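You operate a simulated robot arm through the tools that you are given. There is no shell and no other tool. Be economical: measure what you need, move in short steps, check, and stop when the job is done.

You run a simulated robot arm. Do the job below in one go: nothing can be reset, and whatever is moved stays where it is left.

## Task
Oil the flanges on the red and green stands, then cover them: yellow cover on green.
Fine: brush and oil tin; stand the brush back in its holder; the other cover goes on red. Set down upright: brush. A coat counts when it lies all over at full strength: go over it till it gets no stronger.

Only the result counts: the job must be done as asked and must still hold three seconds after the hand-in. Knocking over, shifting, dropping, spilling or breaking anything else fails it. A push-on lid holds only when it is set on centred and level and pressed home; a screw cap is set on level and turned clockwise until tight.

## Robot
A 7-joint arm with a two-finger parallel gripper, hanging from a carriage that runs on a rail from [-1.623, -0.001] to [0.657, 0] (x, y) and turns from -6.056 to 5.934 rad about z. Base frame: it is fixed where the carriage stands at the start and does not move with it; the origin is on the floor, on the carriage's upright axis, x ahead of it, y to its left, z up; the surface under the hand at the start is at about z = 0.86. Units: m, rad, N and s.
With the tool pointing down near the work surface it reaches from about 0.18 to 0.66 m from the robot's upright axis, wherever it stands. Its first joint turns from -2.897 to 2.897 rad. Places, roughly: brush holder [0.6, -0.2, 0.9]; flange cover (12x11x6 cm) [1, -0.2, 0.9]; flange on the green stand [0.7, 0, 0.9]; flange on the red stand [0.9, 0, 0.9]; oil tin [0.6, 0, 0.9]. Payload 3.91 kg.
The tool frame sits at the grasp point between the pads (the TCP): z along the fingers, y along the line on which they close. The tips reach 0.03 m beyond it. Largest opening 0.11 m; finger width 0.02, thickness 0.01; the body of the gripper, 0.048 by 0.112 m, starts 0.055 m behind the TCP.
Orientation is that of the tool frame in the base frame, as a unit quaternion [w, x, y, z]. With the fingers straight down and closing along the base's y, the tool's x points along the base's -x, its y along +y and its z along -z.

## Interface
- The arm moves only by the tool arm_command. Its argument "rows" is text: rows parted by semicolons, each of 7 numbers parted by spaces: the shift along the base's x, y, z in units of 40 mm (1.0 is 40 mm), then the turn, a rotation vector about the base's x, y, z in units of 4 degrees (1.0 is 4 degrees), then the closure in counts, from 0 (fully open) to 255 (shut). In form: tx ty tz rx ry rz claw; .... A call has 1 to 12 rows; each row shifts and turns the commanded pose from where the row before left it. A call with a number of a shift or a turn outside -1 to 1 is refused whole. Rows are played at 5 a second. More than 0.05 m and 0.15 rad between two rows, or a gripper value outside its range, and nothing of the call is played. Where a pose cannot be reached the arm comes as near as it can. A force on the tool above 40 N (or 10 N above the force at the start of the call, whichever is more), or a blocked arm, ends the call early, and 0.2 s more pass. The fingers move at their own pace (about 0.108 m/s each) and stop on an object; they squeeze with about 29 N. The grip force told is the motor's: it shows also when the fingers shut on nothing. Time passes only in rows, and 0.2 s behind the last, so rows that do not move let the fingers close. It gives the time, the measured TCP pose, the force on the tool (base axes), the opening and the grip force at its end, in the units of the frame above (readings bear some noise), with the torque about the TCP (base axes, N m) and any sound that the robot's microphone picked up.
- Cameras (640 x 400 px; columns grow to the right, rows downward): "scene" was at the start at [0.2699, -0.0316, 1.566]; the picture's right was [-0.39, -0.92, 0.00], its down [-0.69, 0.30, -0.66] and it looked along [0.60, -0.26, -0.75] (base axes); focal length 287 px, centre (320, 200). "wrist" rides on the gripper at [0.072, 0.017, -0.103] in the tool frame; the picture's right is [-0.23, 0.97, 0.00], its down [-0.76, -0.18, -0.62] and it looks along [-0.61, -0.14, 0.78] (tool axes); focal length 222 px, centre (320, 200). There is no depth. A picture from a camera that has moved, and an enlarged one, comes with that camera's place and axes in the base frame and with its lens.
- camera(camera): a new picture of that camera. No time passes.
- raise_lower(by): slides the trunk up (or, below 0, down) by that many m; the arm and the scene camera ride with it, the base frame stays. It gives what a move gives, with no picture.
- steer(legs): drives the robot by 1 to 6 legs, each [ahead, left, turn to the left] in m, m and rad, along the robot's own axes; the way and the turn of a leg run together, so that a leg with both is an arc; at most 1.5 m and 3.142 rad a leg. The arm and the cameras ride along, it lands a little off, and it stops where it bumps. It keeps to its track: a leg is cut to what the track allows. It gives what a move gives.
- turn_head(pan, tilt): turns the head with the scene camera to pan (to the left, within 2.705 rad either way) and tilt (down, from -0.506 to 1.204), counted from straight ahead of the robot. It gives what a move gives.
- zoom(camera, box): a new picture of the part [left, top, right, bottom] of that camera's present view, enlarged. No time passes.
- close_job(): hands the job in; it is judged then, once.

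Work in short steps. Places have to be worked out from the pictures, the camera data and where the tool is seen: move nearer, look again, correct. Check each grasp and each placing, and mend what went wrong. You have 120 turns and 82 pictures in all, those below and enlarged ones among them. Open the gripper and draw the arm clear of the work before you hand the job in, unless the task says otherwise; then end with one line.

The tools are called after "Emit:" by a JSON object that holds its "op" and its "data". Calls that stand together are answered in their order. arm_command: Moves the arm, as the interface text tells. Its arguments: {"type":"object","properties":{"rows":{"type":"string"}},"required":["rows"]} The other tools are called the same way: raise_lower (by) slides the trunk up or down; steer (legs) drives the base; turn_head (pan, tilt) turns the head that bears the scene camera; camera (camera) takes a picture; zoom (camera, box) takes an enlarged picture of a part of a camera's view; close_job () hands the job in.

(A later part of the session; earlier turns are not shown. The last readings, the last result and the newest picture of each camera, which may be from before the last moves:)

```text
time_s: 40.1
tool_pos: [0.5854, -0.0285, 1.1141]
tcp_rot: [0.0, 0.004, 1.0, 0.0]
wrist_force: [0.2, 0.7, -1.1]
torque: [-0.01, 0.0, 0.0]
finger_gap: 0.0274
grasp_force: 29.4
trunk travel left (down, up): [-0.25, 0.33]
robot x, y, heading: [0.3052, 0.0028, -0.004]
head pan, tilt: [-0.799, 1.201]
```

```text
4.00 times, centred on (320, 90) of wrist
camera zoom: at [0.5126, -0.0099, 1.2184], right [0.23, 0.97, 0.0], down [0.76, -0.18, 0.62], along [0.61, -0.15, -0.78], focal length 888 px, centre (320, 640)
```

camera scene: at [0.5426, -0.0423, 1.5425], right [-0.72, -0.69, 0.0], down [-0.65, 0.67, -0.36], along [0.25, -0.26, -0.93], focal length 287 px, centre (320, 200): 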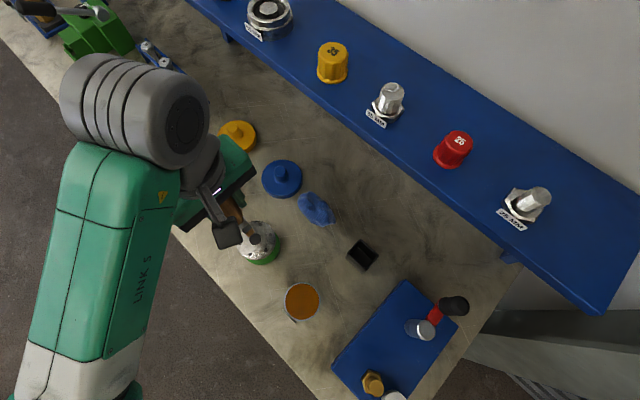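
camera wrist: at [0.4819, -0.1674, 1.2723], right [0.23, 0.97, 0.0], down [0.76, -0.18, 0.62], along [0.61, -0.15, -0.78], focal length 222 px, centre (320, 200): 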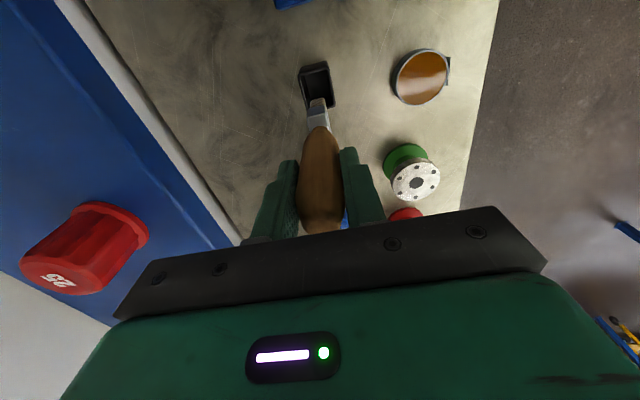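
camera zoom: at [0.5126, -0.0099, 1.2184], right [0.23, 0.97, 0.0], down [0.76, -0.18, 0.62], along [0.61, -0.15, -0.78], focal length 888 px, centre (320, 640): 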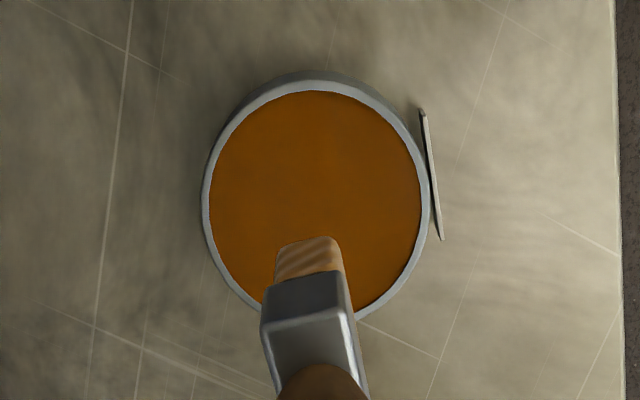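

Flange edges measure x 0.703..0.785, y −0.092..−0.010 (centre [0.744,-0.051]); the oil only reaches about as far as the brush centre went, so I run a circle of radius 36 mm, starting at the −x rim.

Emit:
{"op": "arm_command", "data": {"rows": "1 -0.18 0 0 0 0 255; 1 -0.18 0 0 0 0 255; 1 -0.18 0 0 0 0 255; 0.06 -0.02 -0.8 0 0 0 255; 0 0 -0.5 0 0 0 255; 0 0 0 0 0 0 255"}}

Emit:
{"op": "arm_command", "data": {"rows": "0 0 -0.05 0 0 0 255; 0 0 0 0 0 0 255"}}

```text
time_s: 41.5
tool_pos: [0.7084, -0.0496, 1.0619]
tcp_rot: [0.0, 0.002, 1.0, 0.001]
wrist_force: [-0.1, 0.9, -1.5]
torque: [0.0, -0.01, 0.01]
finger_gap: 0.0271
grasp_force: 29.2
trunk travel left (down, up): [-0.25, 0.33]
robot x, y, heading: [0.3077, 0.0036, -0.007]
head pan, tilt: [-0.799, 1.201]
```

```text
time_s: 42.1
tool_pos: [0.7078, -0.0509, 1.06]
tcp_rot: [0.001, 0.002, 1.0, -0.001]
wrist_force: [-5.4, 1.3, 27.2]
torque: [0.09, 0.11, 0.02]
finger_gap: 0.0274
grasp_force: 29.5
trunk travel left (down, up): [-0.25, 0.33]
robot x, y, heading: [0.3033, -0.0009, -0.006]
head pan, tilt: [-0.799, 1.201]
```

27 N: ease 0.8 mm, then do the rim circle.

Emit:
{"op": "arm_command", "data": {"rows": "0.12 0.45 0.02 0 0 0 255; 0.33 0.33 0 0 0 0 255; 0.45 0.12 0 0 0 0 255; 0.45 -0.12 0 0 0 0 255; 0.33 -0.33 0 0 0 0 255; 0.12 -0.45 0 0 0 0 255; -0.12 -0.45 0 0 0 0 255; -0.33 -0.33 0 0 0 0 255; -0.45 -0.12 0 0 0 0 255; -0.45 0.12 0 0 0 0 255; -0.33 0.33 0 0 0 0 255; -0.12 0.45 0 0 0 0 255"}}

Emit:
{"op": "zoom", "data": {"camera": "wrist", "box": [240, 40, 400, 140]}}

```text
time_s: 44.7
tool_pos: [0.7054, -0.0516, 1.0595]
tcp_rot: [0.0, 0.003, 1.0, 0.0]
wrist_force: [0.7, -0.9, -1.1]
torque: [0.01, 0.03, 0.01]
finger_gap: 0.0272
grasp_force: 29.2
trunk travel left (down, up): [-0.25, 0.33]
robot x, y, heading: [0.3055, -0.0036, -0.005]
head pan, tilt: [-0.799, 1.201]
```

```text
4.00 times, centred on (320, 90) of wrist
camera zoom: at [0.6331, -0.0349, 1.1639], right [0.23, 0.97, 0.0], down [0.76, -0.18, 0.62], along [0.61, -0.14, -0.78], focal length 888 px, centre (320, 640)
```

zoom: 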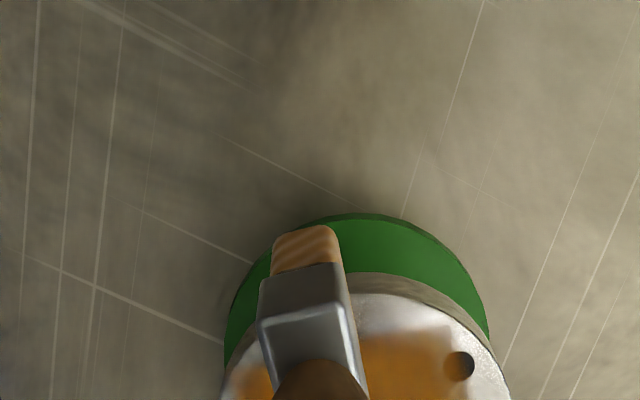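

The contact was lost again after easing, and bristles look dry. I back off toward the tin and look at the whole flange on the way.

Emit:
{"op": "arm_command", "data": {"rows": "0 0 0.8 0 0 0 255; 0 0 0.8 0 0 0 255; -1 0.15 0 0 0 0 255; -0.5 0.1 0 0 0 0 255; 0 0 0 0 0 0 255"}}

Emit:
{"op": "zoom", "data": {"camera": "wrist", "box": [240, 60, 440, 200]}}

```text
time_s: 45.9
tool_pos: [0.6448, -0.0418, 1.1224]
tcp_rot: [0.0, 0.004, 1.0, 0.0]
wrist_force: [0.5, 0.4, -0.3]
torque: [-0.02, 0.0, 0.01]
finger_gap: 0.027
grasp_force: 28.9
trunk travel left (down, up): [-0.25, 0.33]
robot x, y, heading: [0.3084, 0.0014, -0.003]
head pan, tilt: [-0.799, 1.201]
```

```text
2.86 times, centred on (340, 130) of wrist
camera zoom: at [0.5721, -0.0239, 1.2282], right [0.23, 0.97, 0.0], down [0.76, -0.18, 0.62], along [0.61, -0.15, -0.78], focal length 635 px, centre (263, 400)
```

zoom: 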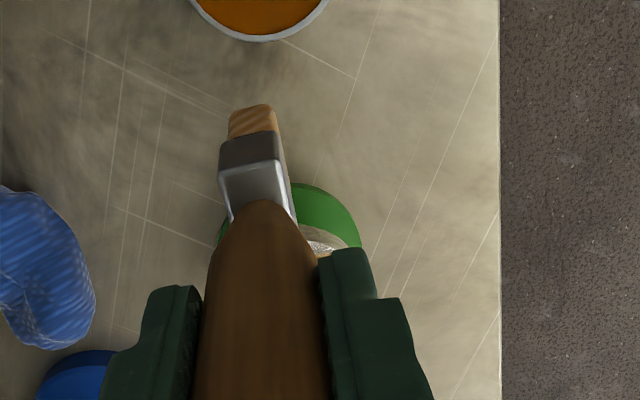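

The brush hides the flange here. I dip again first (contact expected at TCP ≈1.010).

Emit:
{"op": "arm_command", "data": {"rows": "-0.75 0.16 0 0 0 0 255; -0.75 0.16 0 0 0 0 255; 0 0 -0.9 0 0 0 255; 0 0 -0.9 0 0 0 255; 0 0 -0.9 0 0 0 255; 0 0 -0.07 0 0 0 255; 0 0 0 0 0 0 255"}}

Emit:
{"op": "arm_command", "data": {"rows": "0 0 -0.04 0 0 0 255; 0 0 0 0 0 0 255; 0 0 0 0 0 0 255; 0 0 0 0 0 0 255"}}

```text
time_s: 47.5
tool_pos: [0.5884, -0.0297, 1.012]
tcp_rot: [-0.001, 0.003, 1.0, 0.0]
wrist_force: [0.1, -0.7, -0.8]
torque: [-0.02, 0.01, -0.03]
finger_gap: 0.0274
grasp_force: 28.5
trunk travel left (down, up): [-0.25, 0.33]
robot x, y, heading: [0.3027, -0.0003, -0.004]
head pan, tilt: [-0.799, 1.201]
```

```text
time_s: 48.5
tool_pos: [0.5884, -0.0291, 1.0095]
tcp_rot: [0.0, 0.003, 1.0, 0.0]
wrist_force: [-3.0, 0.2, 19.5]
torque: [0.0, 0.12, 0.0]
finger_gap: 0.027
grasp_force: 29.2
trunk travel left (down, up): [-0.25, 0.33]
robot x, y, heading: [0.3017, 0.0013, -0.003]
head pan, tilt: [-0.799, 1.201]
```

Dipped with 19 N contact at 1.0095. I lift and go beside the flange (y −0.13) for an unobstructed view.

Emit:
{"op": "arm_command", "data": {"rows": "0 0 0.7 0 0 0 255; 0 0 0.9 0 0 0 255; 0 0 0.9 0 0 0 255; 0.8 -0.6 0 0 0 0 255; 0.8 -0.6 0 0 0 0 255; 0.8 -0.6 0 0 0 0 255; 0.8 -0.6 0 0 0 0 255; 0 0 0 0 0 0 255"}}

Emit:
{"op": "zoom", "data": {"camera": "wrist", "box": [280, 40, 480, 180]}}

```text
time_s: 50.3
tool_pos: [0.7162, -0.1256, 1.1124]
tcp_rot: [0.0, 0.003, 1.0, 0.0]
wrist_force: [0.7, 0.2, -0.3]
torque: [0.03, -0.01, 0.0]
finger_gap: 0.0272
grasp_force: 28.8
trunk travel left (down, up): [-0.25, 0.33]
robot x, y, heading: [0.3067, 0.0017, -0.008]
head pan, tilt: [-0.799, 1.201]
```

```text
2.86 times, centred on (380, 110) of wrist
camera zoom: at [0.6446, -0.1072, 1.2172], right [0.23, 0.97, 0.0], down [0.76, -0.18, 0.62], along [0.61, -0.15, -0.78], focal length 635 px, centre (149, 457)
```

zoom: 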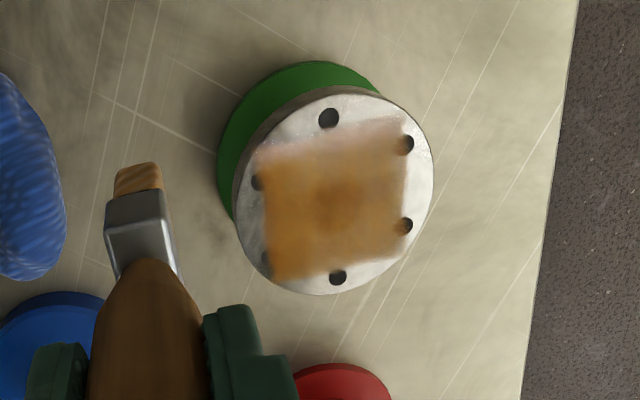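

Now it is plain: the oiled area is a square ≈5.8 cm wide centred at [0.742,-0.052], inscribed in the flange, weakest along its −x edge. I land at the (−x,−y) corner and raster along y.

Emit:
{"op": "arm_command", "data": {"rows": "0 0.6 0 0 0 0 255; 0 0.6 0 0 0 0 255; 0 0 -0.7 0 0 0 255; 0 0 -0.5 0 0 0 255; 0 0 -0.05 0 0 0 255; 0 0 0 0 0 0 255"}}

Emit:
{"op": "arm_command", "data": {"rows": "0 0 -0.03 0 0 0 255; 0 0.42 0 0 0 0 255; 0 0.42 0 0 0 0 255; 0 0.42 0 0 0 0 255; 0.25 0 0 0 0 0 255; 0 -0.42 0 0 0 0 255; 0 -0.42 0 0 0 0 255; 0 -0.42 0 0 0 0 255"}}

Emit:
{"op": "zoom", "data": {"camera": "wrist", "box": [240, 40, 400, 140]}}

```text
time_s: 51.7
tool_pos: [0.7152, -0.0784, 1.0603]
tcp_rot: [0.0, 0.003, 1.0, 0.0]
wrist_force: [-1.0, 1.0, 0.0]
torque: [-0.01, -0.02, -0.02]
finger_gap: 0.0274
grasp_force: 29.2
trunk travel left (down, up): [-0.25, 0.33]
robot x, y, heading: [0.3033, 0.0012, -0.002]
head pan, tilt: [-0.799, 1.201]
```

```text
time_s: 53.5
tool_pos: [0.7243, -0.0776, 1.0584]
tcp_rot: [0.0, 0.004, 1.0, 0.0]
wrist_force: [0.7, -0.6, 2.3]
torque: [-0.11, -0.13, -0.01]
finger_gap: 0.0272
grasp_force: 28.5
trunk travel left (down, up): [-0.25, 0.33]
robot x, y, heading: [0.3048, 0.0006, -0.012]
head pan, tilt: [-0.799, 1.201]
```

```text
4.00 times, centred on (320, 90) of wrist
camera zoom: at [0.6519, -0.0598, 1.1619], right [0.23, 0.97, 0.0], down [0.76, -0.18, 0.62], along [0.61, -0.15, -0.78], focal length 888 px, centre (320, 640)
```

zoom: 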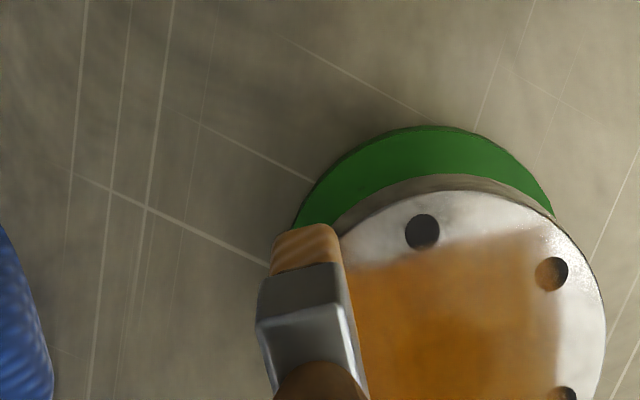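

The −x edge gets stronger. I press 1 mm more and continue the remaining lines.

Emit:
{"op": "arm_command", "data": {"rows": "0.25 0 -0.03 0 0 0 255; 0 0.42 0 0 0 0 255; 0 0.42 0 0 0 0 255; 0 0.42 0 0 0 0 255; 0.25 0 0 0 0 0 255; 0 -0.42 0 0 0 0 255; 0 -0.42 0 0 0 0 255; 0 -0.42 0 0 0 0 255; 0.25 0 0 0 0 0 255; 0 0.42 0 0 0 0 255; 0 0.42 0 0 0 0 255; 0 0.42 0 0 0 0 255"}}

Emit:
{"op": "arm_command", "data": {"rows": "0.25 0 0 0 0 0 255; 0 -0.42 0 0 0 0 255; 0 -0.42 0 0 0 0 255; 0 -0.42 0 0 0 0 255; -0.4 0 0 0 0 0 255; -0.4 0 0 0 0 0 255; -0.4 0 0 0 0 0 255; 0 0.3 0 0 0 0 255; 0.4 0 0 0 0 0 255; 0.4 0 0 0 0 0 255; 0.4 0 0 0 0 0 255"}}

Emit:
{"op": "arm_command", "data": {"rows": "0 0.4 0 0 0 0 255; -0.4 0 0 0 0 0 255; -0.4 0 0 0 0 0 255; -0.4 0 0 0 0 0 255; 0 0.4 0 0 0 0 255; 0.4 0 0 0 0 0 255; 0.4 0 0 0 0 0 255; 0.4 0 0 0 0 0 255"}}

```text
time_s: 56.1
tool_pos: [0.7536, -0.0266, 1.0586]
tcp_rot: [0.0, 0.002, 1.0, 0.0]
wrist_force: [-0.4, -1.3, -0.5]
torque: [0.01, 0.01, -0.01]
finger_gap: 0.0272
grasp_force: 28.8
trunk travel left (down, up): [-0.25, 0.33]
robot x, y, heading: [0.3037, -0.0026, -0.006]
head pan, tilt: [-0.799, 1.201]
```

```text
time_s: 58.5
tool_pos: [0.7633, -0.0664, 1.0562]
tcp_rot: [0.001, 0.003, 1.0, 0.001]
wrist_force: [1.4, 0.0, -1.4]
torque: [-0.01, -0.02, 0.0]
finger_gap: 0.0271
grasp_force: 28.6
trunk travel left (down, up): [-0.25, 0.33]
robot x, y, heading: [0.3035, 0.0033, -0.008]
head pan, tilt: [-0.799, 1.201]
```

```text
time_s: 60.3
tool_pos: [0.7647, -0.0347, 1.0571]
tcp_rot: [0.0, 0.004, 1.0, -0.001]
wrist_force: [-3.5, 0.6, 13.9]
torque: [-0.01, 0.23, -0.05]
finger_gap: 0.0271
grasp_force: 28.5
trunk travel left (down, up): [-0.25, 0.33]
robot x, y, heading: [0.3086, -0.0023, -0.006]
head pan, tilt: [-0.799, 1.201]
```

Raster done; lift and look from the side position.

Emit:
{"op": "arm_command", "data": {"rows": "0 0 0.6 0 0 0 255; 0 0 0.7 0 0 0 255; -0.6 -0.8 0 0 0 0 255; -0.6 -0.8 0 0 0 0 255; 0 -0.7 0 0 0 0 255; 0 0 0 0 0 0 255"}}

Emit:
{"op": "zoom", "data": {"camera": "wrist", "box": [280, 40, 480, 180]}}

```text
time_s: 61.7
tool_pos: [0.7177, -0.1245, 1.109]
tcp_rot: [0.0, 0.004, 1.0, 0.001]
wrist_force: [-0.4, 0.3, -0.2]
torque: [0.03, -0.01, -0.01]
finger_gap: 0.0273
grasp_force: 28.8
trunk travel left (down, up): [-0.25, 0.33]
robot x, y, heading: [0.3053, -0.0014, -0.004]
head pan, tilt: [-0.799, 1.201]
```

```text
2.86 times, centred on (380, 110) of wrist
camera zoom: at [0.6445, -0.1068, 1.2136], right [0.23, 0.97, 0.0], down [0.76, -0.18, 0.62], along [0.61, -0.15, -0.78], focal length 635 px, centre (149, 457)
```

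zoom: 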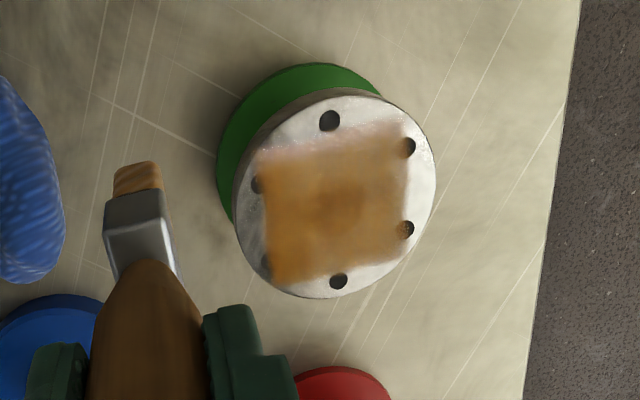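

Better but the −x side is still fainter. Another dip, then more passes with firmer pressure.

Emit:
{"op": "arm_command", "data": {"rows": "-0.82 0.6 0 0 0 0 255; -0.82 0.6 0 0 0 0 255; -0.82 0.6 0 0 0 0 255; -0.82 0.6 0 0 0 0 255; 0 0 -0.9 0 0 0 255; 0 0 -0.9 0 0 0 255; 0 0 -0.69 0 0 0 255; 0 0 -0.03 0 0 0 255; 0 0 0 0 0 0 255; 0 0 0 0 0 0 255"}}

```text
time_s: 63.9
tool_pos: [0.5858, -0.0274, 1.0074]
tcp_rot: [0.0, 0.004, 1.0, 0.0]
wrist_force: [-0.2, -0.6, -0.5]
torque: [-0.04, 0.03, -0.04]
finger_gap: 0.0273
grasp_force: 28.8
trunk travel left (down, up): [-0.25, 0.33]
robot x, y, heading: [0.3071, -0.0006, -0.001]
head pan, tilt: [-0.799, 1.201]
```

Not quite touching; 1.5 mm lower.

Emit:
{"op": "arm_command", "data": {"rows": "0 0 -0.04 0 0 0 255; 0 0 0 0 0 0 255; 0 0 0 0 0 0 255; 0 0 0 0 0 0 255"}}

```text
time_s: 64.9
tool_pos: [0.5865, -0.0297, 1.0059]
tcp_rot: [0.002, 0.003, 1.0, 0.0]
wrist_force: [-2.1, 1.8, 28.4]
torque: [0.25, -0.19, -0.01]
finger_gap: 0.0269
grasp_force: 29.0
trunk travel left (down, up): [-0.25, 0.33]
robot x, y, heading: [0.3077, 0.0046, -0.007]
head pan, tilt: [-0.799, 1.201]
```

Dipped. Now lift, go to the (−x,−y) corner and raster again with denser lines on the −x half.

Emit:
{"op": "arm_command", "data": {"rows": "0 0 0.7 0 0 0 255; 0 0 0.9 0 0 0 255; 0 0 0.9 0 0 0 255; 0.815 -0.3 0 0 0 0 255; 0.815 -0.3 0 0 0 0 255; 0.815 -0.3 0 0 0 0 255; 0.815 -0.3 0 0 0 0 255; 0 0 -0.8 0 0 0 255; 0 0 -0.45 0 0 0 255; 0 0 -0.02 0 0 0 255; 0 0 0 0 0 0 255"}}

Emit:
{"op": "arm_command", "data": {"rows": "0 0.45 0 0 0 0 255; 0 0.45 0 0 0 0 255; 0 0.45 0 0 0 0 255; 0.15 0 0 0 0 0 255; 0 -0.45 0 0 0 0 255; 0 -0.45 0 0 0 0 255; 0 -0.45 0 0 0 0 255; 0.2 0 0 0 0 0 255; 0 0.45 0 0 0 0 255; 0 0.45 0 0 0 0 255; 0 0.45 0 0 0 0 255"}}

```text
time_s: 67.3
tool_pos: [0.7145, -0.0784, 1.0561]
tcp_rot: [0.0, 0.002, 1.0, 0.001]
wrist_force: [-0.1, 0.3, -1.1]
torque: [-0.01, -0.02, -0.01]
finger_gap: 0.0273
grasp_force: 28.9
trunk travel left (down, up): [-0.25, 0.33]
robot x, y, heading: [0.3052, -0.0008, -0.001]
head pan, tilt: [-0.799, 1.201]
```

```text
time_s: 69.7
tool_pos: [0.7301, -0.0237, 1.0578]
tcp_rot: [0.0, 0.004, 1.0, 0.0]
wrist_force: [-0.3, -0.6, 0.2]
torque: [0.05, 0.02, -0.02]
finger_gap: 0.0273
grasp_force: 28.9
trunk travel left (down, up): [-0.25, 0.33]
robot x, y, heading: [0.306, 0.0028, -0.007]
head pan, tilt: [-0.799, 1.201]
```

Contact is too light; I lower 1.5 mm and go back over the lines.

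Emit:
{"op": "arm_command", "data": {"rows": "0 0 -0.04 0 0 0 255; 0 0 0 0 0 0 255"}}

Emit:
{"op": "arm_command", "data": {"rows": "0 -0.45 0 0 0 0 255; 0 -0.45 0 0 0 0 255; 0 -0.45 0 0 0 0 255; -0.2 0 0 0 0 0 255; 0 0.45 0 0 0 0 255; 0 0.45 0 0 0 0 255; 0 0.45 0 0 0 0 255; -0.2 0 0 0 0 0 255; 0 -0.45 0 0 0 0 255; 0 -0.45 0 0 0 0 255; 0 -0.45 0 0 0 0 255"}}

Emit:
{"op": "zoom", "data": {"camera": "wrist", "box": [240, 40, 400, 140]}}

```text
time_s: 70.3
tool_pos: [0.7311, -0.0238, 1.0555]
tcp_rot: [0.0, 0.003, 1.0, 0.0]
wrist_force: [-0.2, 0.5, -0.9]
torque: [0.04, -0.02, 0.01]
finger_gap: 0.0272
grasp_force: 28.7
trunk travel left (down, up): [-0.25, 0.33]
robot x, y, heading: [0.305, -0.0016, -0.004]
head pan, tilt: [-0.799, 1.201]
```

```text
time_s: 72.7
tool_pos: [0.7155, -0.0769, 1.0559]
tcp_rot: [0.002, 0.003, 1.0, 0.001]
wrist_force: [-1.0, 4.7, 23.6]
torque: [0.62, -0.31, 0.08]
finger_gap: 0.0274
grasp_force: 28.8
trunk travel left (down, up): [-0.25, 0.33]
robot x, y, heading: [0.3048, -0.002, -0.002]
head pan, tilt: [-0.799, 1.201]
```

```text
4.00 times, centred on (320, 90) of wrist
camera zoom: at [0.643, -0.0591, 1.1599], right [0.23, 0.97, 0.0], down [0.76, -0.18, 0.63], along [0.61, -0.14, -0.78], focal length 888 px, centre (320, 640)
```

zoom: 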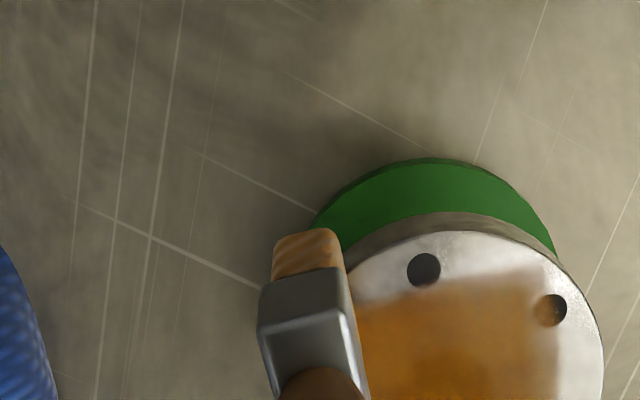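

The −x edge is coating now. I continue the raster over the rest of the square.

Emit:
{"op": "arm_command", "data": {"rows": "0 0.45 -0.01 0 0 0 255; 0 0.45 -0.01 0 0 0 255; 0 0.45 -0.01 0 0 0 255; 0.3 0 0 0 0 0 255; 0 -0.45 0 0 0 0 255; 0 -0.45 0 0 0 0 255; 0 -0.45 0 0 0 0 255; 0.3 0 0 0 0 0 255; 0 0.45 0 0 0 0 255; 0 0.45 0 0 0 0 255; 0 0.45 0 0 0 0 255"}}

Emit:
{"op": "arm_command", "data": {"rows": "0.3 0 0 0 0 0 255; 0 -0.45 0 0 0 0 255; 0 -0.45 0 0 0 0 255; 0 -0.45 0 0 0 0 255; 0.3 0 0 0 0 0 255; 0 0.45 0 0 0 0 255; 0 0.45 0 0 0 0 255; 0 0.45 0 0 0 0 255"}}

Emit:
{"op": "arm_command", "data": {"rows": "0 0 0.6 0 0 0 255; 0 0 0.7 0 0 0 255; -0.6 -0.8 0 0 0 0 255; -0.6 -0.8 0 0 0 0 255; 0 -0.95 0 0 0 0 255; 0 0 0 0 0 0 255"}}

Emit:
{"op": "zoom", "data": {"camera": "wrist", "box": [280, 40, 480, 180]}}

```text
time_s: 75.1
tool_pos: [0.7382, -0.024, 1.0527]
tcp_rot: [0.0, 0.003, 1.0, 0.0]
wrist_force: [0.9, 0.5, -0.1]
torque: [0.01, 0.01, -0.03]
finger_gap: 0.027
grasp_force: 29.1
trunk travel left (down, up): [-0.25, 0.33]
robot x, y, heading: [0.3044, 0.0014, -0.006]
head pan, tilt: [-0.799, 1.201]
```

```text
time_s: 76.9
tool_pos: [0.7615, -0.022, 1.0517]
tcp_rot: [0.0, 0.004, 1.0, 0.0]
wrist_force: [-0.5, -0.5, -0.6]
torque: [0.03, -0.04, 0.01]
finger_gap: 0.0274
grasp_force: 29.8
trunk travel left (down, up): [-0.25, 0.33]
robot x, y, heading: [0.3043, -0.0005, -0.007]
head pan, tilt: [-0.799, 1.201]
```

```text
time_s: 78.3
tool_pos: [0.7107, -0.1287, 1.1034]
tcp_rot: [0.0, 0.003, 1.0, 0.0]
wrist_force: [-0.2, 0.0, -0.5]
torque: [-0.03, 0.0, 0.01]
finger_gap: 0.0274
grasp_force: 28.6
trunk travel left (down, up): [-0.25, 0.33]
robot x, y, heading: [0.3073, -0.0009, -0.009]
head pan, tilt: [-0.799, 1.201]
```

```text
2.86 times, centred on (380, 110) of wrist
camera zoom: at [0.6368, -0.1103, 1.2082], right [0.23, 0.97, 0.0], down [0.76, -0.18, 0.62], along [0.61, -0.15, -0.78], focal length 635 px, centre (149, 457)
```

zoom: 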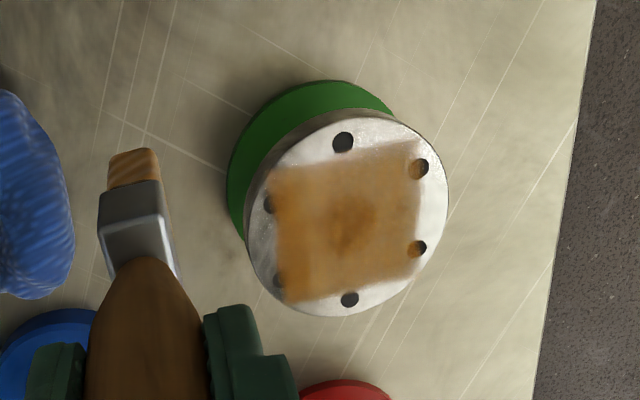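

Now almost uniform; the −x/+y corner is still a little fainter. One more dip and a full pass, to see whether it gets any stronger.

Emit:
{"op": "arm_command", "data": {"rows": "-0.78 0.62 0 0 0 0 255; -0.78 0.62 0 0 0 0 255; -0.78 0.62 0 0 0 0 255; -0.78 0.62 0 0 0 0 255; 0 0 -0.9 0 0 0 255; 0 0 -0.9 0 0 0 255; 0 0 -0.66 0 0 0 255; 0 0 0 0 0 0 255; 0 0 0 0 0 0 255"}}

Emit:
{"op": "arm_command", "data": {"rows": "0 0 -0.04 0 0 0 255; 0 0 0 0 0 0 255"}}

```text
time_s: 80.3
tool_pos: [0.5867, -0.0263, 1.0031]
tcp_rot: [0.0, 0.004, 1.0, 0.001]
wrist_force: [0.1, 0.2, -1.3]
torque: [0.03, 0.0, 0.01]
finger_gap: 0.0271
grasp_force: 29.1
trunk travel left (down, up): [-0.25, 0.33]
robot x, y, heading: [0.3056, -0.0002, -0.004]
head pan, tilt: [-0.799, 1.201]
```

```text
time_s: 80.9
tool_pos: [0.5876, -0.0254, 1.0027]
tcp_rot: [0.0, 0.002, 1.0, 0.001]
wrist_force: [0.3, 0.3, -0.3]
torque: [-0.04, -0.02, -0.01]
finger_gap: 0.0269
grasp_force: 29.2
trunk travel left (down, up): [-0.25, 0.33]
robot x, y, heading: [0.3032, -0.0001, -0.003]
head pan, tilt: [-0.799, 1.201]
```

Still free; go on in 1.5 mm steps.

Emit:
{"op": "arm_command", "data": {"rows": "0 0 -0.04 0 0 0 255; 0 0 0 0 0 0 255"}}

Emit:
{"op": "arm_command", "data": {"rows": "0 0 -0.04 0 0 0 255; 0 0 0 0 0 0 255"}}

```text
time_s: 81.5
tool_pos: [0.5877, -0.0253, 1.0026]
tcp_rot: [-0.001, 0.003, 1.0, 0.0]
wrist_force: [-0.6, 0.4, 1.8]
torque: [-0.03, 0.04, -0.02]
finger_gap: 0.0274
grasp_force: 29.4
trunk travel left (down, up): [-0.25, 0.33]
robot x, y, heading: [0.3022, 0.0034, -0.001]
head pan, tilt: [-0.799, 1.201]
```

```text
time_s: 82.1
tool_pos: [0.587, -0.0252, 1.0013]
tcp_rot: [-0.001, 0.004, 1.0, 0.0]
wrist_force: [-5.2, -0.4, 24.5]
torque: [-0.07, 0.38, 0.02]
finger_gap: 0.0273
grasp_force: 28.6
trunk travel left (down, up): [-0.25, 0.33]
robot x, y, heading: [0.3029, -0.0031, -0.005]
head pan, tilt: [-0.799, 1.201]
```

Dipped at 24 N. Now to the (−x,+y) corner of the square.

Emit:
{"op": "arm_command", "data": {"rows": "0 0 0.7 0 0 0 255; 0 0 0.9 0 0 0 255; 0 0 0.9 0 0 0 255; 0.805 0 0 0 0 0 255; 0.805 0 0 0 0 0 255; 0.805 0 0 0 0 0 255; 0.805 0 0 0 0 0 255; 0 0 -0.8 0 0 0 255; 0 0 -0.47 0 0 0 255; 0 0 0 0 0 0 255"}}

Emit:
{"op": "arm_command", "data": {"rows": "0 0 -0.04 0 0 0 255; 0 0 0 0 0 0 255"}}

```text
time_s: 84.3
tool_pos: [0.7174, -0.0267, 1.051]
tcp_rot: [0.001, 0.004, 1.0, 0.0]
wrist_force: [-4.8, 0.4, 25.0]
torque: [0.02, 0.4, 0.02]
finger_gap: 0.0271
grasp_force: 28.9
trunk travel left (down, up): [-0.25, 0.33]
robot x, y, heading: [0.3044, 0.0006, -0.002]
head pan, tilt: [-0.799, 1.201]
```

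```text
time_s: 84.9
tool_pos: [0.7163, -0.0261, 1.0495]
tcp_rot: [0.001, 0.003, 1.0, 0.001]
wrist_force: [-2.7, -1.9, 28.0]
torque: [-0.22, 0.01, 0.01]
finger_gap: 0.0272
grasp_force: 29.3
trunk travel left (down, up): [-0.25, 0.33]
robot x, y, heading: [0.3054, -0.0026, -0.008]
head pan, tilt: [-0.799, 1.201]
```

Firm contact. Full raster again, lines 8 mm apart.

Emit:
{"op": "arm_command", "data": {"rows": "0 -0.43 0 0 0 0 255; 0 -0.43 0 0 0 0 255; 0 -0.43 0 0 0 0 255; 0.2 0 0 0 0 0 255; 0 0.43 0 0 0 0 255; 0 0.43 0 0 0 0 255; 0 0.43 0 0 0 0 255; 0.2 0 0 0 0 0 255; 0 -0.43 0 0 0 0 255; 0 -0.43 0 0 0 0 255; 0 -0.43 0 0 0 0 255; 0.2 0 0 0 0 0 255"}}

Emit:
{"op": "arm_command", "data": {"rows": "0 0.43 0 0 0 0 255; 0 0.43 0 0 0 0 255; 0 0.43 0 0 0 0 255; 0.2 0 0 0 0 0 255; 0 -0.43 0 0 0 0 255; 0 -0.43 0 0 0 0 255; 0 -0.43 0 0 0 0 255; 0.2 0 0 0 0 0 255; 0 0.43 0 0 0 0 255; 0 0.43 0 0 0 0 255; 0 0.43 0 0 0 0 255; 0.2 0 0 0 0 0 255"}}

Emit:
{"op": "arm_command", "data": {"rows": "0 -0.43 0 0 0 0 255; 0 -0.43 0 0 0 0 255; 0 -0.43 0 0 0 0 255; 0 0 0.6 0 0 0 255; 0 0 0.7 0 0 0 255; -0.6 -0.6 0 0 0 0 255; -0.6 -0.6 0 0 0 0 255; 0 0 0 0 0 0 255"}}

Emit:
{"op": "zoom", "data": {"camera": "wrist", "box": [280, 40, 480, 180]}}

```text
time_s: 87.5
tool_pos: [0.7415, -0.0775, 1.049]
tcp_rot: [0.001, 0.003, 1.0, 0.0]
wrist_force: [-1.0, -0.1, 0.7]
torque: [-0.01, 0.0, -0.05]
finger_gap: 0.0271
grasp_force: 29.7
trunk travel left (down, up): [-0.25, 0.33]
robot x, y, heading: [0.303, 0.0041, -0.004]
head pan, tilt: [-0.799, 1.201]
```

```text
time_s: 90.1
tool_pos: [0.7655, -0.0265, 1.0488]
tcp_rot: [0.0, 0.003, 1.0, 0.0]
wrist_force: [1.3, 0.7, -0.5]
torque: [0.01, -0.01, -0.02]
finger_gap: 0.0271
grasp_force: 28.5
trunk travel left (down, up): [-0.25, 0.33]
robot x, y, heading: [0.3036, 0.0003, -0.003]
head pan, tilt: [-0.799, 1.201]
```

```text
time_s: 91.9
tool_pos: [0.7171, -0.1237, 1.1007]
tcp_rot: [-0.001, 0.003, 1.0, 0.0]
wrist_force: [-0.5, -0.5, -0.2]
torque: [0.02, -0.03, -0.01]
finger_gap: 0.0273
grasp_force: 29.0
trunk travel left (down, up): [-0.25, 0.33]
robot x, y, heading: [0.3019, -0.002, -0.007]
head pan, tilt: [-0.799, 1.201]
```

```text
2.86 times, centred on (380, 110) of wrist
camera zoom: at [0.6449, -0.1067, 1.2061], right [0.23, 0.97, 0.0], down [0.76, -0.18, 0.62], along [0.61, -0.15, -0.78], focal length 635 px, centre (149, 457)
```

zoom: 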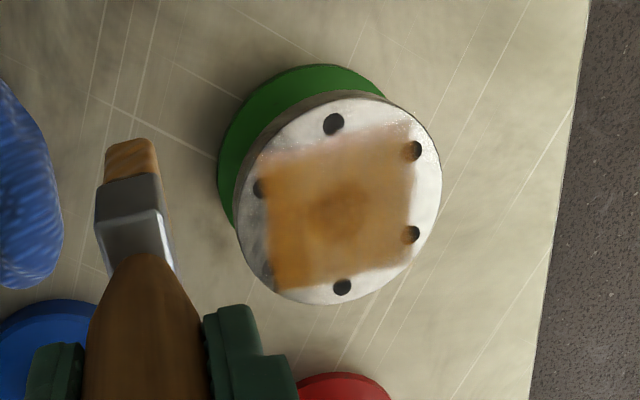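

A close-up to judge the −x and +y edges.

Emit:
{"op": "zoom", "data": {"camera": "wrist", "box": [345, 65, 425, 140]}}

```text
5.33 times, centred on (385, 102) of wrist
camera zoom: at [0.6449, -0.1067, 1.2061], right [0.23, 0.97, 0.0], down [0.76, -0.18, 0.62], along [0.61, -0.15, -0.78], focal length 1185 px, centre (-27, 720)
```

zoom: 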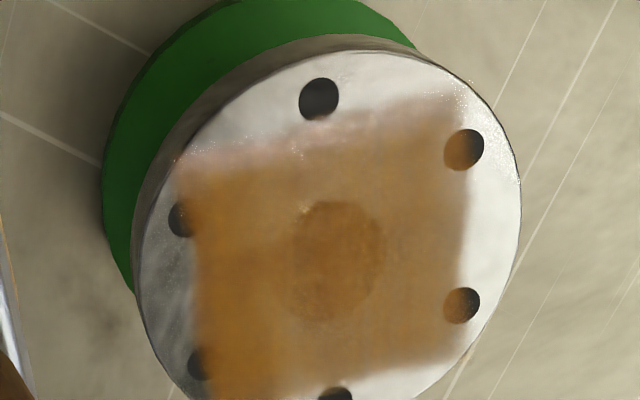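

The −x strip (~1 cm) and +y edge are fainter; the brush seems to have pitched a few degrees in the grip so it touches with its +x edge. I stroke further out at x≈0.707.

Emit:
{"op": "arm_command", "data": {"rows": "-0.25 0.5 0 0 0 0 255; 0 0.64 0 0 0 0 255; 0 0 -0.8 0 0 0 255; 0 0 -0.48 0 0 0 255; 0 0 0 0 0 0 255"}}

Emit:
{"op": "arm_command", "data": {"rows": "0 0 -0.04 0 0 0 255; 0 0 0 0 0 0 255"}}

```text
time_s: 93.1
tool_pos: [0.7066, -0.0781, 1.0527]
tcp_rot: [0.0, 0.004, 1.0, -0.001]
wrist_force: [0.3, 0.5, 0.2]
torque: [0.02, 0.01, 0.04]
finger_gap: 0.0274
grasp_force: 28.6
trunk travel left (down, up): [-0.25, 0.33]
robot x, y, heading: [0.3072, -0.0035, -0.007]
head pan, tilt: [-0.799, 1.201]
```

```text
time_s: 93.7
tool_pos: [0.7066, -0.0786, 1.0508]
tcp_rot: [0.0, 0.003, 1.0, 0.0]
wrist_force: [-0.3, 0.8, -0.7]
torque: [-0.03, -0.02, 0.0]
finger_gap: 0.0272
grasp_force: 29.1
trunk travel left (down, up): [-0.25, 0.33]
robot x, y, heading: [0.303, -0.0044, -0.003]
head pan, tilt: [-0.799, 1.201]
```

This corner is off the round flange; I move to y≈−0.052 and feel for contact there.

Emit:
{"op": "arm_command", "data": {"rows": "0 0.65 0 0 0 0 255; 0 0 -0.04 0 0 0 255; 0 0 0 0 0 0 255"}}

Emit:
{"op": "arm_command", "data": {"rows": "0 0 -0.03 0 0 0 255; 0 0 0 0 0 0 255"}}

```text
time_s: 94.5
tool_pos: [0.7072, -0.054, 1.0478]
tcp_rot: [0.001, 0.003, 1.0, 0.001]
wrist_force: [-3.3, 0.8, 13.8]
torque: [-0.01, 0.29, -0.01]
finger_gap: 0.0271
grasp_force: 28.9
trunk travel left (down, up): [-0.25, 0.33]
robot x, y, heading: [0.3033, 0.0018, -0.005]
head pan, tilt: [-0.799, 1.201]
```

```text
time_s: 95.2
tool_pos: [0.7076, -0.0544, 1.0486]
tcp_rot: [0.001, 0.003, 1.0, 0.0]
wrist_force: [-3.1, 0.3, 22.7]
torque: [0.01, 0.25, 0.0]
finger_gap: 0.0273
grasp_force: 28.9
trunk travel left (down, up): [-0.25, 0.33]
robot x, y, heading: [0.3033, 0.0021, -0.009]
head pan, tilt: [-0.799, 1.201]
stopped in row 2: the force on the tool passed its limit at 41 N (the readings are from after the stop); the commanded pose is now the measured one
```

Firm contact. Strokes along the −x edge and down the +y edge.

Emit:
{"op": "arm_command", "data": {"rows": "0 0.4 0 0 0 0 255; 0 0.4 0 0 0 0 255; 0.12 0 0 0 0 0 255; 0 -0.4 0 0 0 0 255; 0 -0.4 0 0 0 0 255; 0 -0.4 0 0 0 0 255; 0 -0.2 0 0 0 0 255; 0.12 0 0 0 0 0 255; 0 0.4 0 0 0 0 255; 0 0.4 0 0 0 0 255; 0 0.4 0 0 0 0 255; 0 0.27 0 0 0 0 255"}}

Emit:
{"op": "arm_command", "data": {"rows": "0.4 0 -0.02 0 0 0 255; 0.4 0 0 0 0 0 255; 0.4 0 0 0 0 0 255; 0 -0.15 0 0 0 0 255; -0.4 0 0 0 0 0 255; -0.4 0 0 0 0 0 255; -0.4 0 0 0 0 0 255; 0 0 0 0 0 0 255"}}

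Emit:
{"op": "arm_command", "data": {"rows": "0 0 0.6 0 0 0 255; 0 0 0.7 0 0 0 255; 0 -0.8 0 0 0 0 255; 0 -0.8 0 0 0 0 255; 0 -0.7 0 0 0 0 255; 0 0 0 0 0 0 255"}}

Emit:
{"op": "zoom", "data": {"camera": "wrist", "box": [345, 65, 425, 140]}}

```text
time_s: 97.8
tool_pos: [0.7172, -0.0183, 1.0487]
tcp_rot: [0.0, 0.004, 1.0, 0.0]
wrist_force: [0.3, -0.3, 3.3]
torque: [-0.07, -0.01, 0.01]
finger_gap: 0.0272
grasp_force: 28.6
trunk travel left (down, up): [-0.25, 0.33]
robot x, y, heading: [0.306, 0.0016, -0.002]
head pan, tilt: [-0.799, 1.201]
```

```text
time_s: 98.5
tool_pos: [0.7542, -0.017, 1.0483]
tcp_rot: [0.002, 0.003, 1.0, 0.001]
wrist_force: [-3.5, -0.6, 20.6]
torque: [-0.08, 0.5, 0.01]
finger_gap: 0.027
grasp_force: 28.6
trunk travel left (down, up): [-0.25, 0.33]
robot x, y, heading: [0.3065, -0.0033, -0.002]
head pan, tilt: [-0.799, 1.201]
stopped in row 3: the force on the tool passed its limit at 44 N (the readings are from after the stop); the commanded pose is now the measured one
```

```text
time_s: 99.9
tool_pos: [0.7515, -0.1108, 1.0968]
tcp_rot: [0.002, 0.003, 1.0, 0.0]
wrist_force: [0.8, 0.7, -1.0]
torque: [0.01, 0.03, 0.01]
finger_gap: 0.0271
grasp_force: 28.6
trunk travel left (down, up): [-0.25, 0.33]
robot x, y, heading: [0.3045, 0.0004, -0.008]
head pan, tilt: [-0.799, 1.201]
```

```text
5.33 times, centred on (385, 102) of wrist
camera zoom: at [0.6783, -0.0925, 1.2019], right [0.23, 0.97, 0.0], down [0.76, -0.18, 0.63], along [0.61, -0.15, -0.78], focal length 1185 px, centre (-27, 720)
```

zoom: 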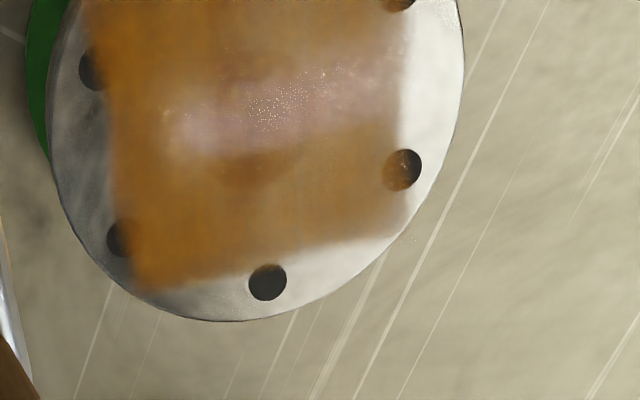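

The pale band is a reflection that moves with the camera. I look at the −x part from this new angle too.

Emit:
{"op": "zoom", "data": {"camera": "wrist", "box": [335, 20, 435, 130]}}

```text
3.64 times, centred on (385, 75) of wrist
camera zoom: at [0.6783, -0.0925, 1.2019], right [0.23, 0.97, 0.0], down [0.76, -0.18, 0.63], along [0.61, -0.15, -0.78], focal length 808 px, centre (84, 654)
```

zoom: 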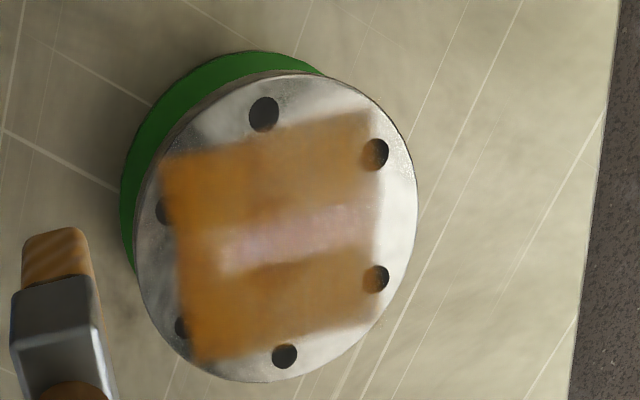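

The −y half is full orange, the +y half a bit thinner. Another dip, then strokes over the +y half.

Emit:
{"op": "arm_command", "data": {"rows": "-0.83 0.41 0 0 0 0 255; -0.83 0.41 0 0 0 0 255; -0.83 0.41 0 0 0 0 255; -0.83 0.41 0 0 0 0 255; -0.83 0.41 0 0 0 0 255; 0 0 -0.9 0 0 0 255; 0 0 -0.9 0 0 0 255; 0 0 -0.63 0 0 0 255; 0 0 0 0 0 0 255; 0 0 0 0 0 0 255"}}

Emit:
{"op": "arm_command", "data": {"rows": "0 0 -0.03 0 0 0 255; 0 0 0 0 0 0 255"}}

```text
time_s: 102.1
tool_pos: [0.5852, -0.0276, 1.0017]
tcp_rot: [0.001, 0.003, 1.0, 0.0]
wrist_force: [0.3, -1.1, -0.2]
torque: [0.01, 0.0, 0.01]
finger_gap: 0.0271
grasp_force: 29.4
trunk travel left (down, up): [-0.25, 0.33]
robot x, y, heading: [0.3053, 0.0007, -0.002]
head pan, tilt: [-0.799, 1.201]
```

```text
time_s: 102.7
tool_pos: [0.5879, -0.0275, 1.0011]
tcp_rot: [0.002, 0.003, 1.0, 0.0]
wrist_force: [-0.4, 1.0, -0.4]
torque: [0.01, -0.01, 0.0]
finger_gap: 0.0273
grasp_force: 28.7
trunk travel left (down, up): [-0.25, 0.33]
robot x, y, heading: [0.3048, 0.0014, -0.002]
head pan, tilt: [-0.799, 1.201]
```

Slightly lower to reach the oil contact.

Emit:
{"op": "arm_command", "data": {"rows": "0 0 -0.05 0 0 0 255; 0 0 0 0 0 0 255"}}

Emit:
{"op": "arm_command", "data": {"rows": "0 0 -0.03 0 0 0 255; 0 0 0 0 0 0 255"}}

```text
time_s: 103.4
tool_pos: [0.5862, -0.0276, 1.0007]
tcp_rot: [0.003, 0.004, 1.0, 0.0]
wrist_force: [-4.4, 1.1, 28.1]
torque: [0.14, 0.56, 0.01]
finger_gap: 0.0269
grasp_force: 29.0
trunk travel left (down, up): [-0.25, 0.33]
robot x, y, heading: [0.3039, -0.0008, -0.003]
head pan, tilt: [-0.799, 1.201]
stopped in row 2: the force on the tool passed its limit at 41 N (the readings are from after the stop); the commanded pose is now the measured one
```

```text
time_s: 103.8
tool_pos: [0.5877, -0.0279, 0.9996]
tcp_rot: [0.003, 0.004, 1.0, -0.001]
wrist_force: [-2.8, 1.4, 22.7]
torque: [0.18, 0.43, 0.01]
finger_gap: 0.027
grasp_force: 28.9
trunk travel left (down, up): [-0.25, 0.33]
robot x, y, heading: [0.3084, 0.0006, -0.007]
head pan, tilt: [-0.799, 1.201]
stopped in row 1: the force on the tool passed its limit at 43 N (the readings are from after the stop); the commanded pose is now the measured one
```

Dipped (handle apparently now seated against the palm, so no more slip). Go to the +y half and stroke along x.

Emit:
{"op": "arm_command", "data": {"rows": "0 0 0.7 0 0 0 255; 0 0 0.9 0 0 0 255; 0 0 0.9 0 0 0 255; 0.79 0.04 0 0 0 0 255; 0.79 0.04 0 0 0 0 255; 0.79 0.04 0 0 0 0 255; 0.79 0.04 0 0 0 0 255; 0 0 -0.8 0 0 0 255; 0 0 -0.46 0 0 0 255; 0 0 0 0 0 0 255"}}

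Emit:
{"op": "arm_command", "data": {"rows": "0 0 -0.02 0 0 0 255; 0 0 0 0 0 0 255"}}

```text
time_s: 106.0
tool_pos: [0.7132, -0.0209, 1.0496]
tcp_rot: [0.003, 0.005, 1.0, -0.001]
wrist_force: [0.2, 0.1, -1.3]
torque: [-0.02, -0.04, -0.04]
finger_gap: 0.0272
grasp_force: 29.8
trunk travel left (down, up): [-0.25, 0.33]
robot x, y, heading: [0.3067, 0.0029, -0.007]
head pan, tilt: [-0.799, 1.201]
```

```text
time_s: 106.5
tool_pos: [0.7153, -0.0204, 1.0493]
tcp_rot: [0.003, 0.004, 1.0, -0.001]
wrist_force: [-2.4, 0.4, 9.6]
torque: [0.0, 0.26, 0.0]
finger_gap: 0.027
grasp_force: 29.0
trunk travel left (down, up): [-0.25, 0.33]
robot x, y, heading: [0.3047, -0.0027, -0.005]
head pan, tilt: [-0.799, 1.201]
```

10 N contact: stroke along x over the +y half.

Emit:
{"op": "arm_command", "data": {"rows": "0.36 0 0 0 0 0 255; 0.36 0 0 0 0 0 255; 0.36 0 0 0 0 0 255; 0.36 0 0 0 0 0 255; 0 -0.18 0 0 0 0 255; -0.36 0 0 0 0 0 255; -0.36 0 0 0 0 0 255; -0.36 0 0 0 0 0 255; -0.36 0 0 0 0 0 255; 0 -0.2 0 0 0 0 255"}}

Emit:
{"op": "arm_command", "data": {"rows": "0.36 0 0 0 0 0 255; 0.36 0 0 0 0 0 255; 0.36 0 0 0 0 0 255; 0.36 0 0 0 0 0 255; 0 -0.2 0 0 0 0 255; -0.36 0 0 0 0 0 255; -0.36 0 0 0 0 0 255; -0.36 0 0 0 0 0 255; -0.36 0 0 0 0 0 255"}}

Emit:
{"op": "arm_command", "data": {"rows": "0 0 0.6 0 0 0 255; 0 0 0.7 0 0 0 255; 0.5 -0.8 0 0 0 0 255; 0.4 -0.8 0 0 0 0 255; 0 0 0 0 0 0 255"}}

Emit:
{"op": "zoom", "data": {"camera": "wrist", "box": [335, 20, 435, 130]}}

```text
time_s: 108.8
tool_pos: [0.7131, -0.0361, 1.0481]
tcp_rot: [0.004, 0.004, 1.0, -0.001]
wrist_force: [0.0, 0.7, 2.2]
torque: [-0.12, -0.05, 0.02]
finger_gap: 0.0271
grasp_force: 29.0
trunk travel left (down, up): [-0.25, 0.33]
robot x, y, heading: [0.3054, 0.0037, 0.003]
head pan, tilt: [-0.799, 1.201]
```

```text
time_s: 110.8
tool_pos: [0.7144, -0.0458, 1.0486]
tcp_rot: [0.004, 0.004, 1.0, -0.001]
wrist_force: [7.1, -0.7, 21.4]
torque: [-0.04, -0.72, 0.03]
finger_gap: 0.0269
grasp_force: 29.0
trunk travel left (down, up): [-0.25, 0.33]
robot x, y, heading: [0.3041, 0.0, -0.01]
head pan, tilt: [-0.799, 1.201]
```

```text
time_s: 112.0
tool_pos: [0.7475, -0.1111, 1.0987]
tcp_rot: [0.003, 0.004, 1.0, -0.001]
wrist_force: [0.4, -0.5, -0.8]
torque: [0.0, 0.04, 0.0]
finger_gap: 0.027
grasp_force: 29.0
trunk travel left (down, up): [-0.25, 0.33]
robot x, y, heading: [0.3046, -0.0025, -0.004]
head pan, tilt: [-0.799, 1.201]
```

```text
3.64 times, centred on (385, 75) of wrist
camera zoom: at [0.675, -0.0922, 1.2036], right [0.24, 0.97, 0.0], down [0.76, -0.18, 0.63], along [0.61, -0.15, -0.78], focal length 808 px, centre (84, 654)
```

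zoom: 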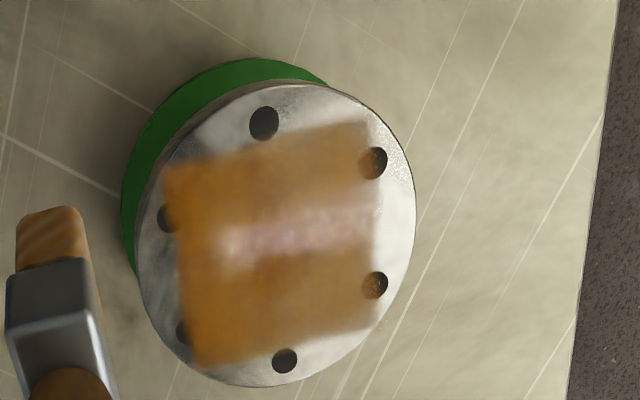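

Green now looks evenly coated (remaining differences look like reflections); I will recheck it from another angle later. Next dip for the red flange.

Emit:
{"op": "arm_command", "data": {"rows": "-0.81 0.41 0 0 0 0 255; -0.81 0.41 0 0 0 0 255; -0.81 0.41 0 0 0 0 255; -0.81 0.41 0 0 0 0 255; -0.81 0.41 0 0 0 0 255; 0 0 -0.9 0 0 0 255; 0 0 -0.9 0 0 0 255; 0 0 -0.66 0 0 0 255; 0 0 0 0 0 0 255; 0 0 0 0 0 0 255"}}

Emit:
{"op": "arm_command", "data": {"rows": "0 0 -0.03 0 0 0 255; 0 0 0 0 0 0 255; 0 0 0 0 0 0 255"}}

```text
time_s: 114.2
tool_pos: [0.5872, -0.024, 1.0023]
tcp_rot: [0.003, 0.005, 1.0, -0.001]
wrist_force: [0.0, -0.4, -1.1]
torque: [-0.01, -0.01, 0.02]
finger_gap: 0.0271
grasp_force: 29.0
trunk travel left (down, up): [-0.25, 0.33]
robot x, y, heading: [0.3097, -0.0007, -0.007]
head pan, tilt: [-0.799, 1.201]
```

```text
time_s: 115.0
tool_pos: [0.5894, -0.0252, 1.0004]
tcp_rot: [0.003, 0.004, 1.0, -0.002]
wrist_force: [-0.6, -0.8, 0.4]
torque: [-0.01, 0.05, -0.02]
finger_gap: 0.0272
grasp_force: 28.7
trunk travel left (down, up): [-0.25, 0.33]
robot x, y, heading: [0.3042, -0.0023, -0.008]
head pan, tilt: [-0.799, 1.201]
```

Emit:
{"op": "arm_command", "data": {"rows": "0 0 -0.03 0 0 0 255; 0 0 0 0 0 0 255; 0 0 0 0 0 0 255; 0 0 0.7 0 0 0 255; 0 0 0.9 0 0 0 255; 0 0 0.95 0 0 0 255; 0 0 0.5 0 0 0 255"}}

Emit:
{"op": "arm_command", "data": {"rows": "0.95 -0.2 0 0 0 0 255; 0.95 -0.2 0 0 0 0 255; 0.95 -0.2 0 0 0 0 255; 0.95 -0.2 0 0 0 0 255; 0.95 -0.2 0 0 0 0 255; 0.95 -0.2 0 0 0 0 255; 0.95 -0.2 0 0 0 0 255; 0.75 -0.6 0 0 0 0 255; 0 0 0 0 0 0 255"}}

Emit:
{"op": "zoom", "data": {"camera": "wrist", "box": [280, 20, 480, 160]}}

```text
time_s: 116.5
tool_pos: [0.5878, -0.0284, 1.122]
tcp_rot: [0.003, 0.005, 1.0, -0.001]
wrist_force: [-0.3, 0.8, -0.9]
torque: [-0.03, -0.04, -0.01]
finger_gap: 0.0271
grasp_force: 28.9
trunk travel left (down, up): [-0.25, 0.33]
robot x, y, heading: [0.3069, -0.0002, -0.008]
head pan, tilt: [-0.799, 1.201]
```

```text
time_s: 118.5
tool_pos: [0.8848, -0.1079, 1.1223]
tcp_rot: [0.002, 0.004, 1.0, -0.001]
wrist_force: [-0.4, 0.0, -0.5]
torque: [0.01, -0.02, 0.0]
finger_gap: 0.0273
grasp_force: 29.0
trunk travel left (down, up): [-0.25, 0.33]
robot x, y, heading: [0.3046, -0.0017, -0.008]
head pan, tilt: [-0.799, 1.201]
```

```text
2.86 times, centred on (380, 90) of wrist
camera zoom: at [0.8116, -0.0892, 1.2265], right [0.24, 0.97, 0.0], down [0.76, -0.18, 0.63], along [0.61, -0.15, -0.78], focal length 635 px, centre (149, 514)
```

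zoom: 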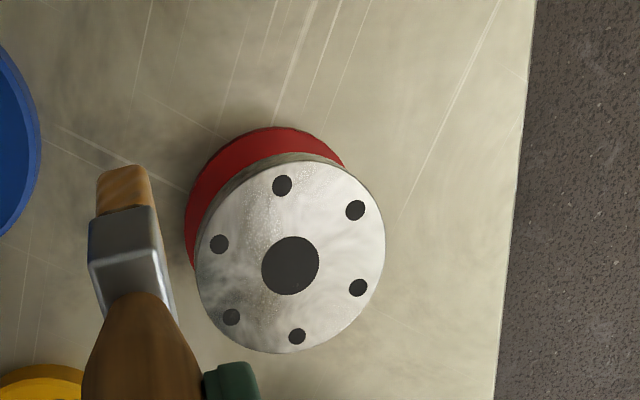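

Red flange centre ≈[0.911,-0.052], same size. I descend near its −x side to feel contact.

Emit:
{"op": "arm_command", "data": {"rows": "0 0.9 0 0 0 0 255; 0 0 -0.9 0 0 0 255; 0 0 -0.9 0 0 0 255; 0 0 -0.04 0 0 0 255; 0 0 0 0 0 0 255"}}

Emit:
{"op": "arm_command", "data": {"rows": "0 0 -0.03 0 0 0 255; 0 0 0 0 0 0 255"}}

```text
time_s: 119.8
tool_pos: [0.8856, -0.0727, 1.0489]
tcp_rot: [0.004, 0.004, 1.0, -0.002]
wrist_force: [-8.0, -1.4, 25.7]
torque: [-0.06, 1.01, 0.04]
finger_gap: 0.0272
grasp_force: 29.5
trunk travel left (down, up): [-0.25, 0.33]
robot x, y, heading: [0.3034, -0.0025, -0.006]
head pan, tilt: [-0.799, 1.201]
```

```text
time_s: 120.5
tool_pos: [0.886, -0.0716, 1.0489]
tcp_rot: [0.006, 0.006, 1.0, -0.002]
wrist_force: [0.6, -0.6, 14.3]
torque: [0.0, 0.02, 0.05]
finger_gap: 0.0269
grasp_force: 29.8
trunk travel left (down, up): [-0.25, 0.33]
robot x, y, heading: [0.3064, -0.0009, -0.008]
head pan, tilt: [-0.799, 1.201]
stopped in row 2: the force on the tool passed its limit at 40 N (the readings are from after the stop); the commanded pose is now the measured one
```

Contact. Raster over the red square in y-strokes, 8 mm apart.

Emit:
{"op": "arm_command", "data": {"rows": "-0.15 -0.2 0.01 0 0 0 255; 0 0.45 0 0 0 0 255; 0 0.45 0 0 0 0 255; 0 0.45 0 0 0 0 255; 0.2 0 0 0 0 0 255; 0 -0.45 0 0 0 0 255; 0 -0.45 0 0 0 0 255; 0 -0.45 0 0 0 0 255; 0.2 0 0 0 0 0 255; 0 0.45 0 0 0 0 255; 0 0.45 0 0 0 0 255; 0 0.45 0 0 0 0 255"}}

Emit:
{"op": "zoom", "data": {"camera": "wrist", "box": [220, 20, 400, 140]}}

```text
time_s: 123.1
tool_pos: [0.8949, -0.0274, 1.0491]
tcp_rot: [0.004, 0.004, 1.0, -0.001]
wrist_force: [0.7, -0.3, -1.2]
torque: [0.01, -0.01, -0.05]
finger_gap: 0.0273
grasp_force: 28.6
trunk travel left (down, up): [-0.25, 0.33]
robot x, y, heading: [0.306, 0.0008, -0.006]
head pan, tilt: [-0.799, 1.201]
```

```text
3.33 times, centred on (310, 80) of wrist
camera zoom: at [0.8215, -0.0086, 1.1526], right [0.24, 0.97, 0.0], down [0.75, -0.18, 0.63], along [0.61, -0.15, -0.78], focal length 740 px, centre (353, 600)
```

zoom: 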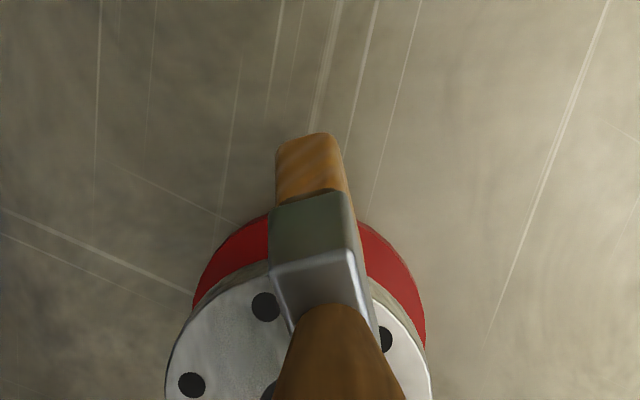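

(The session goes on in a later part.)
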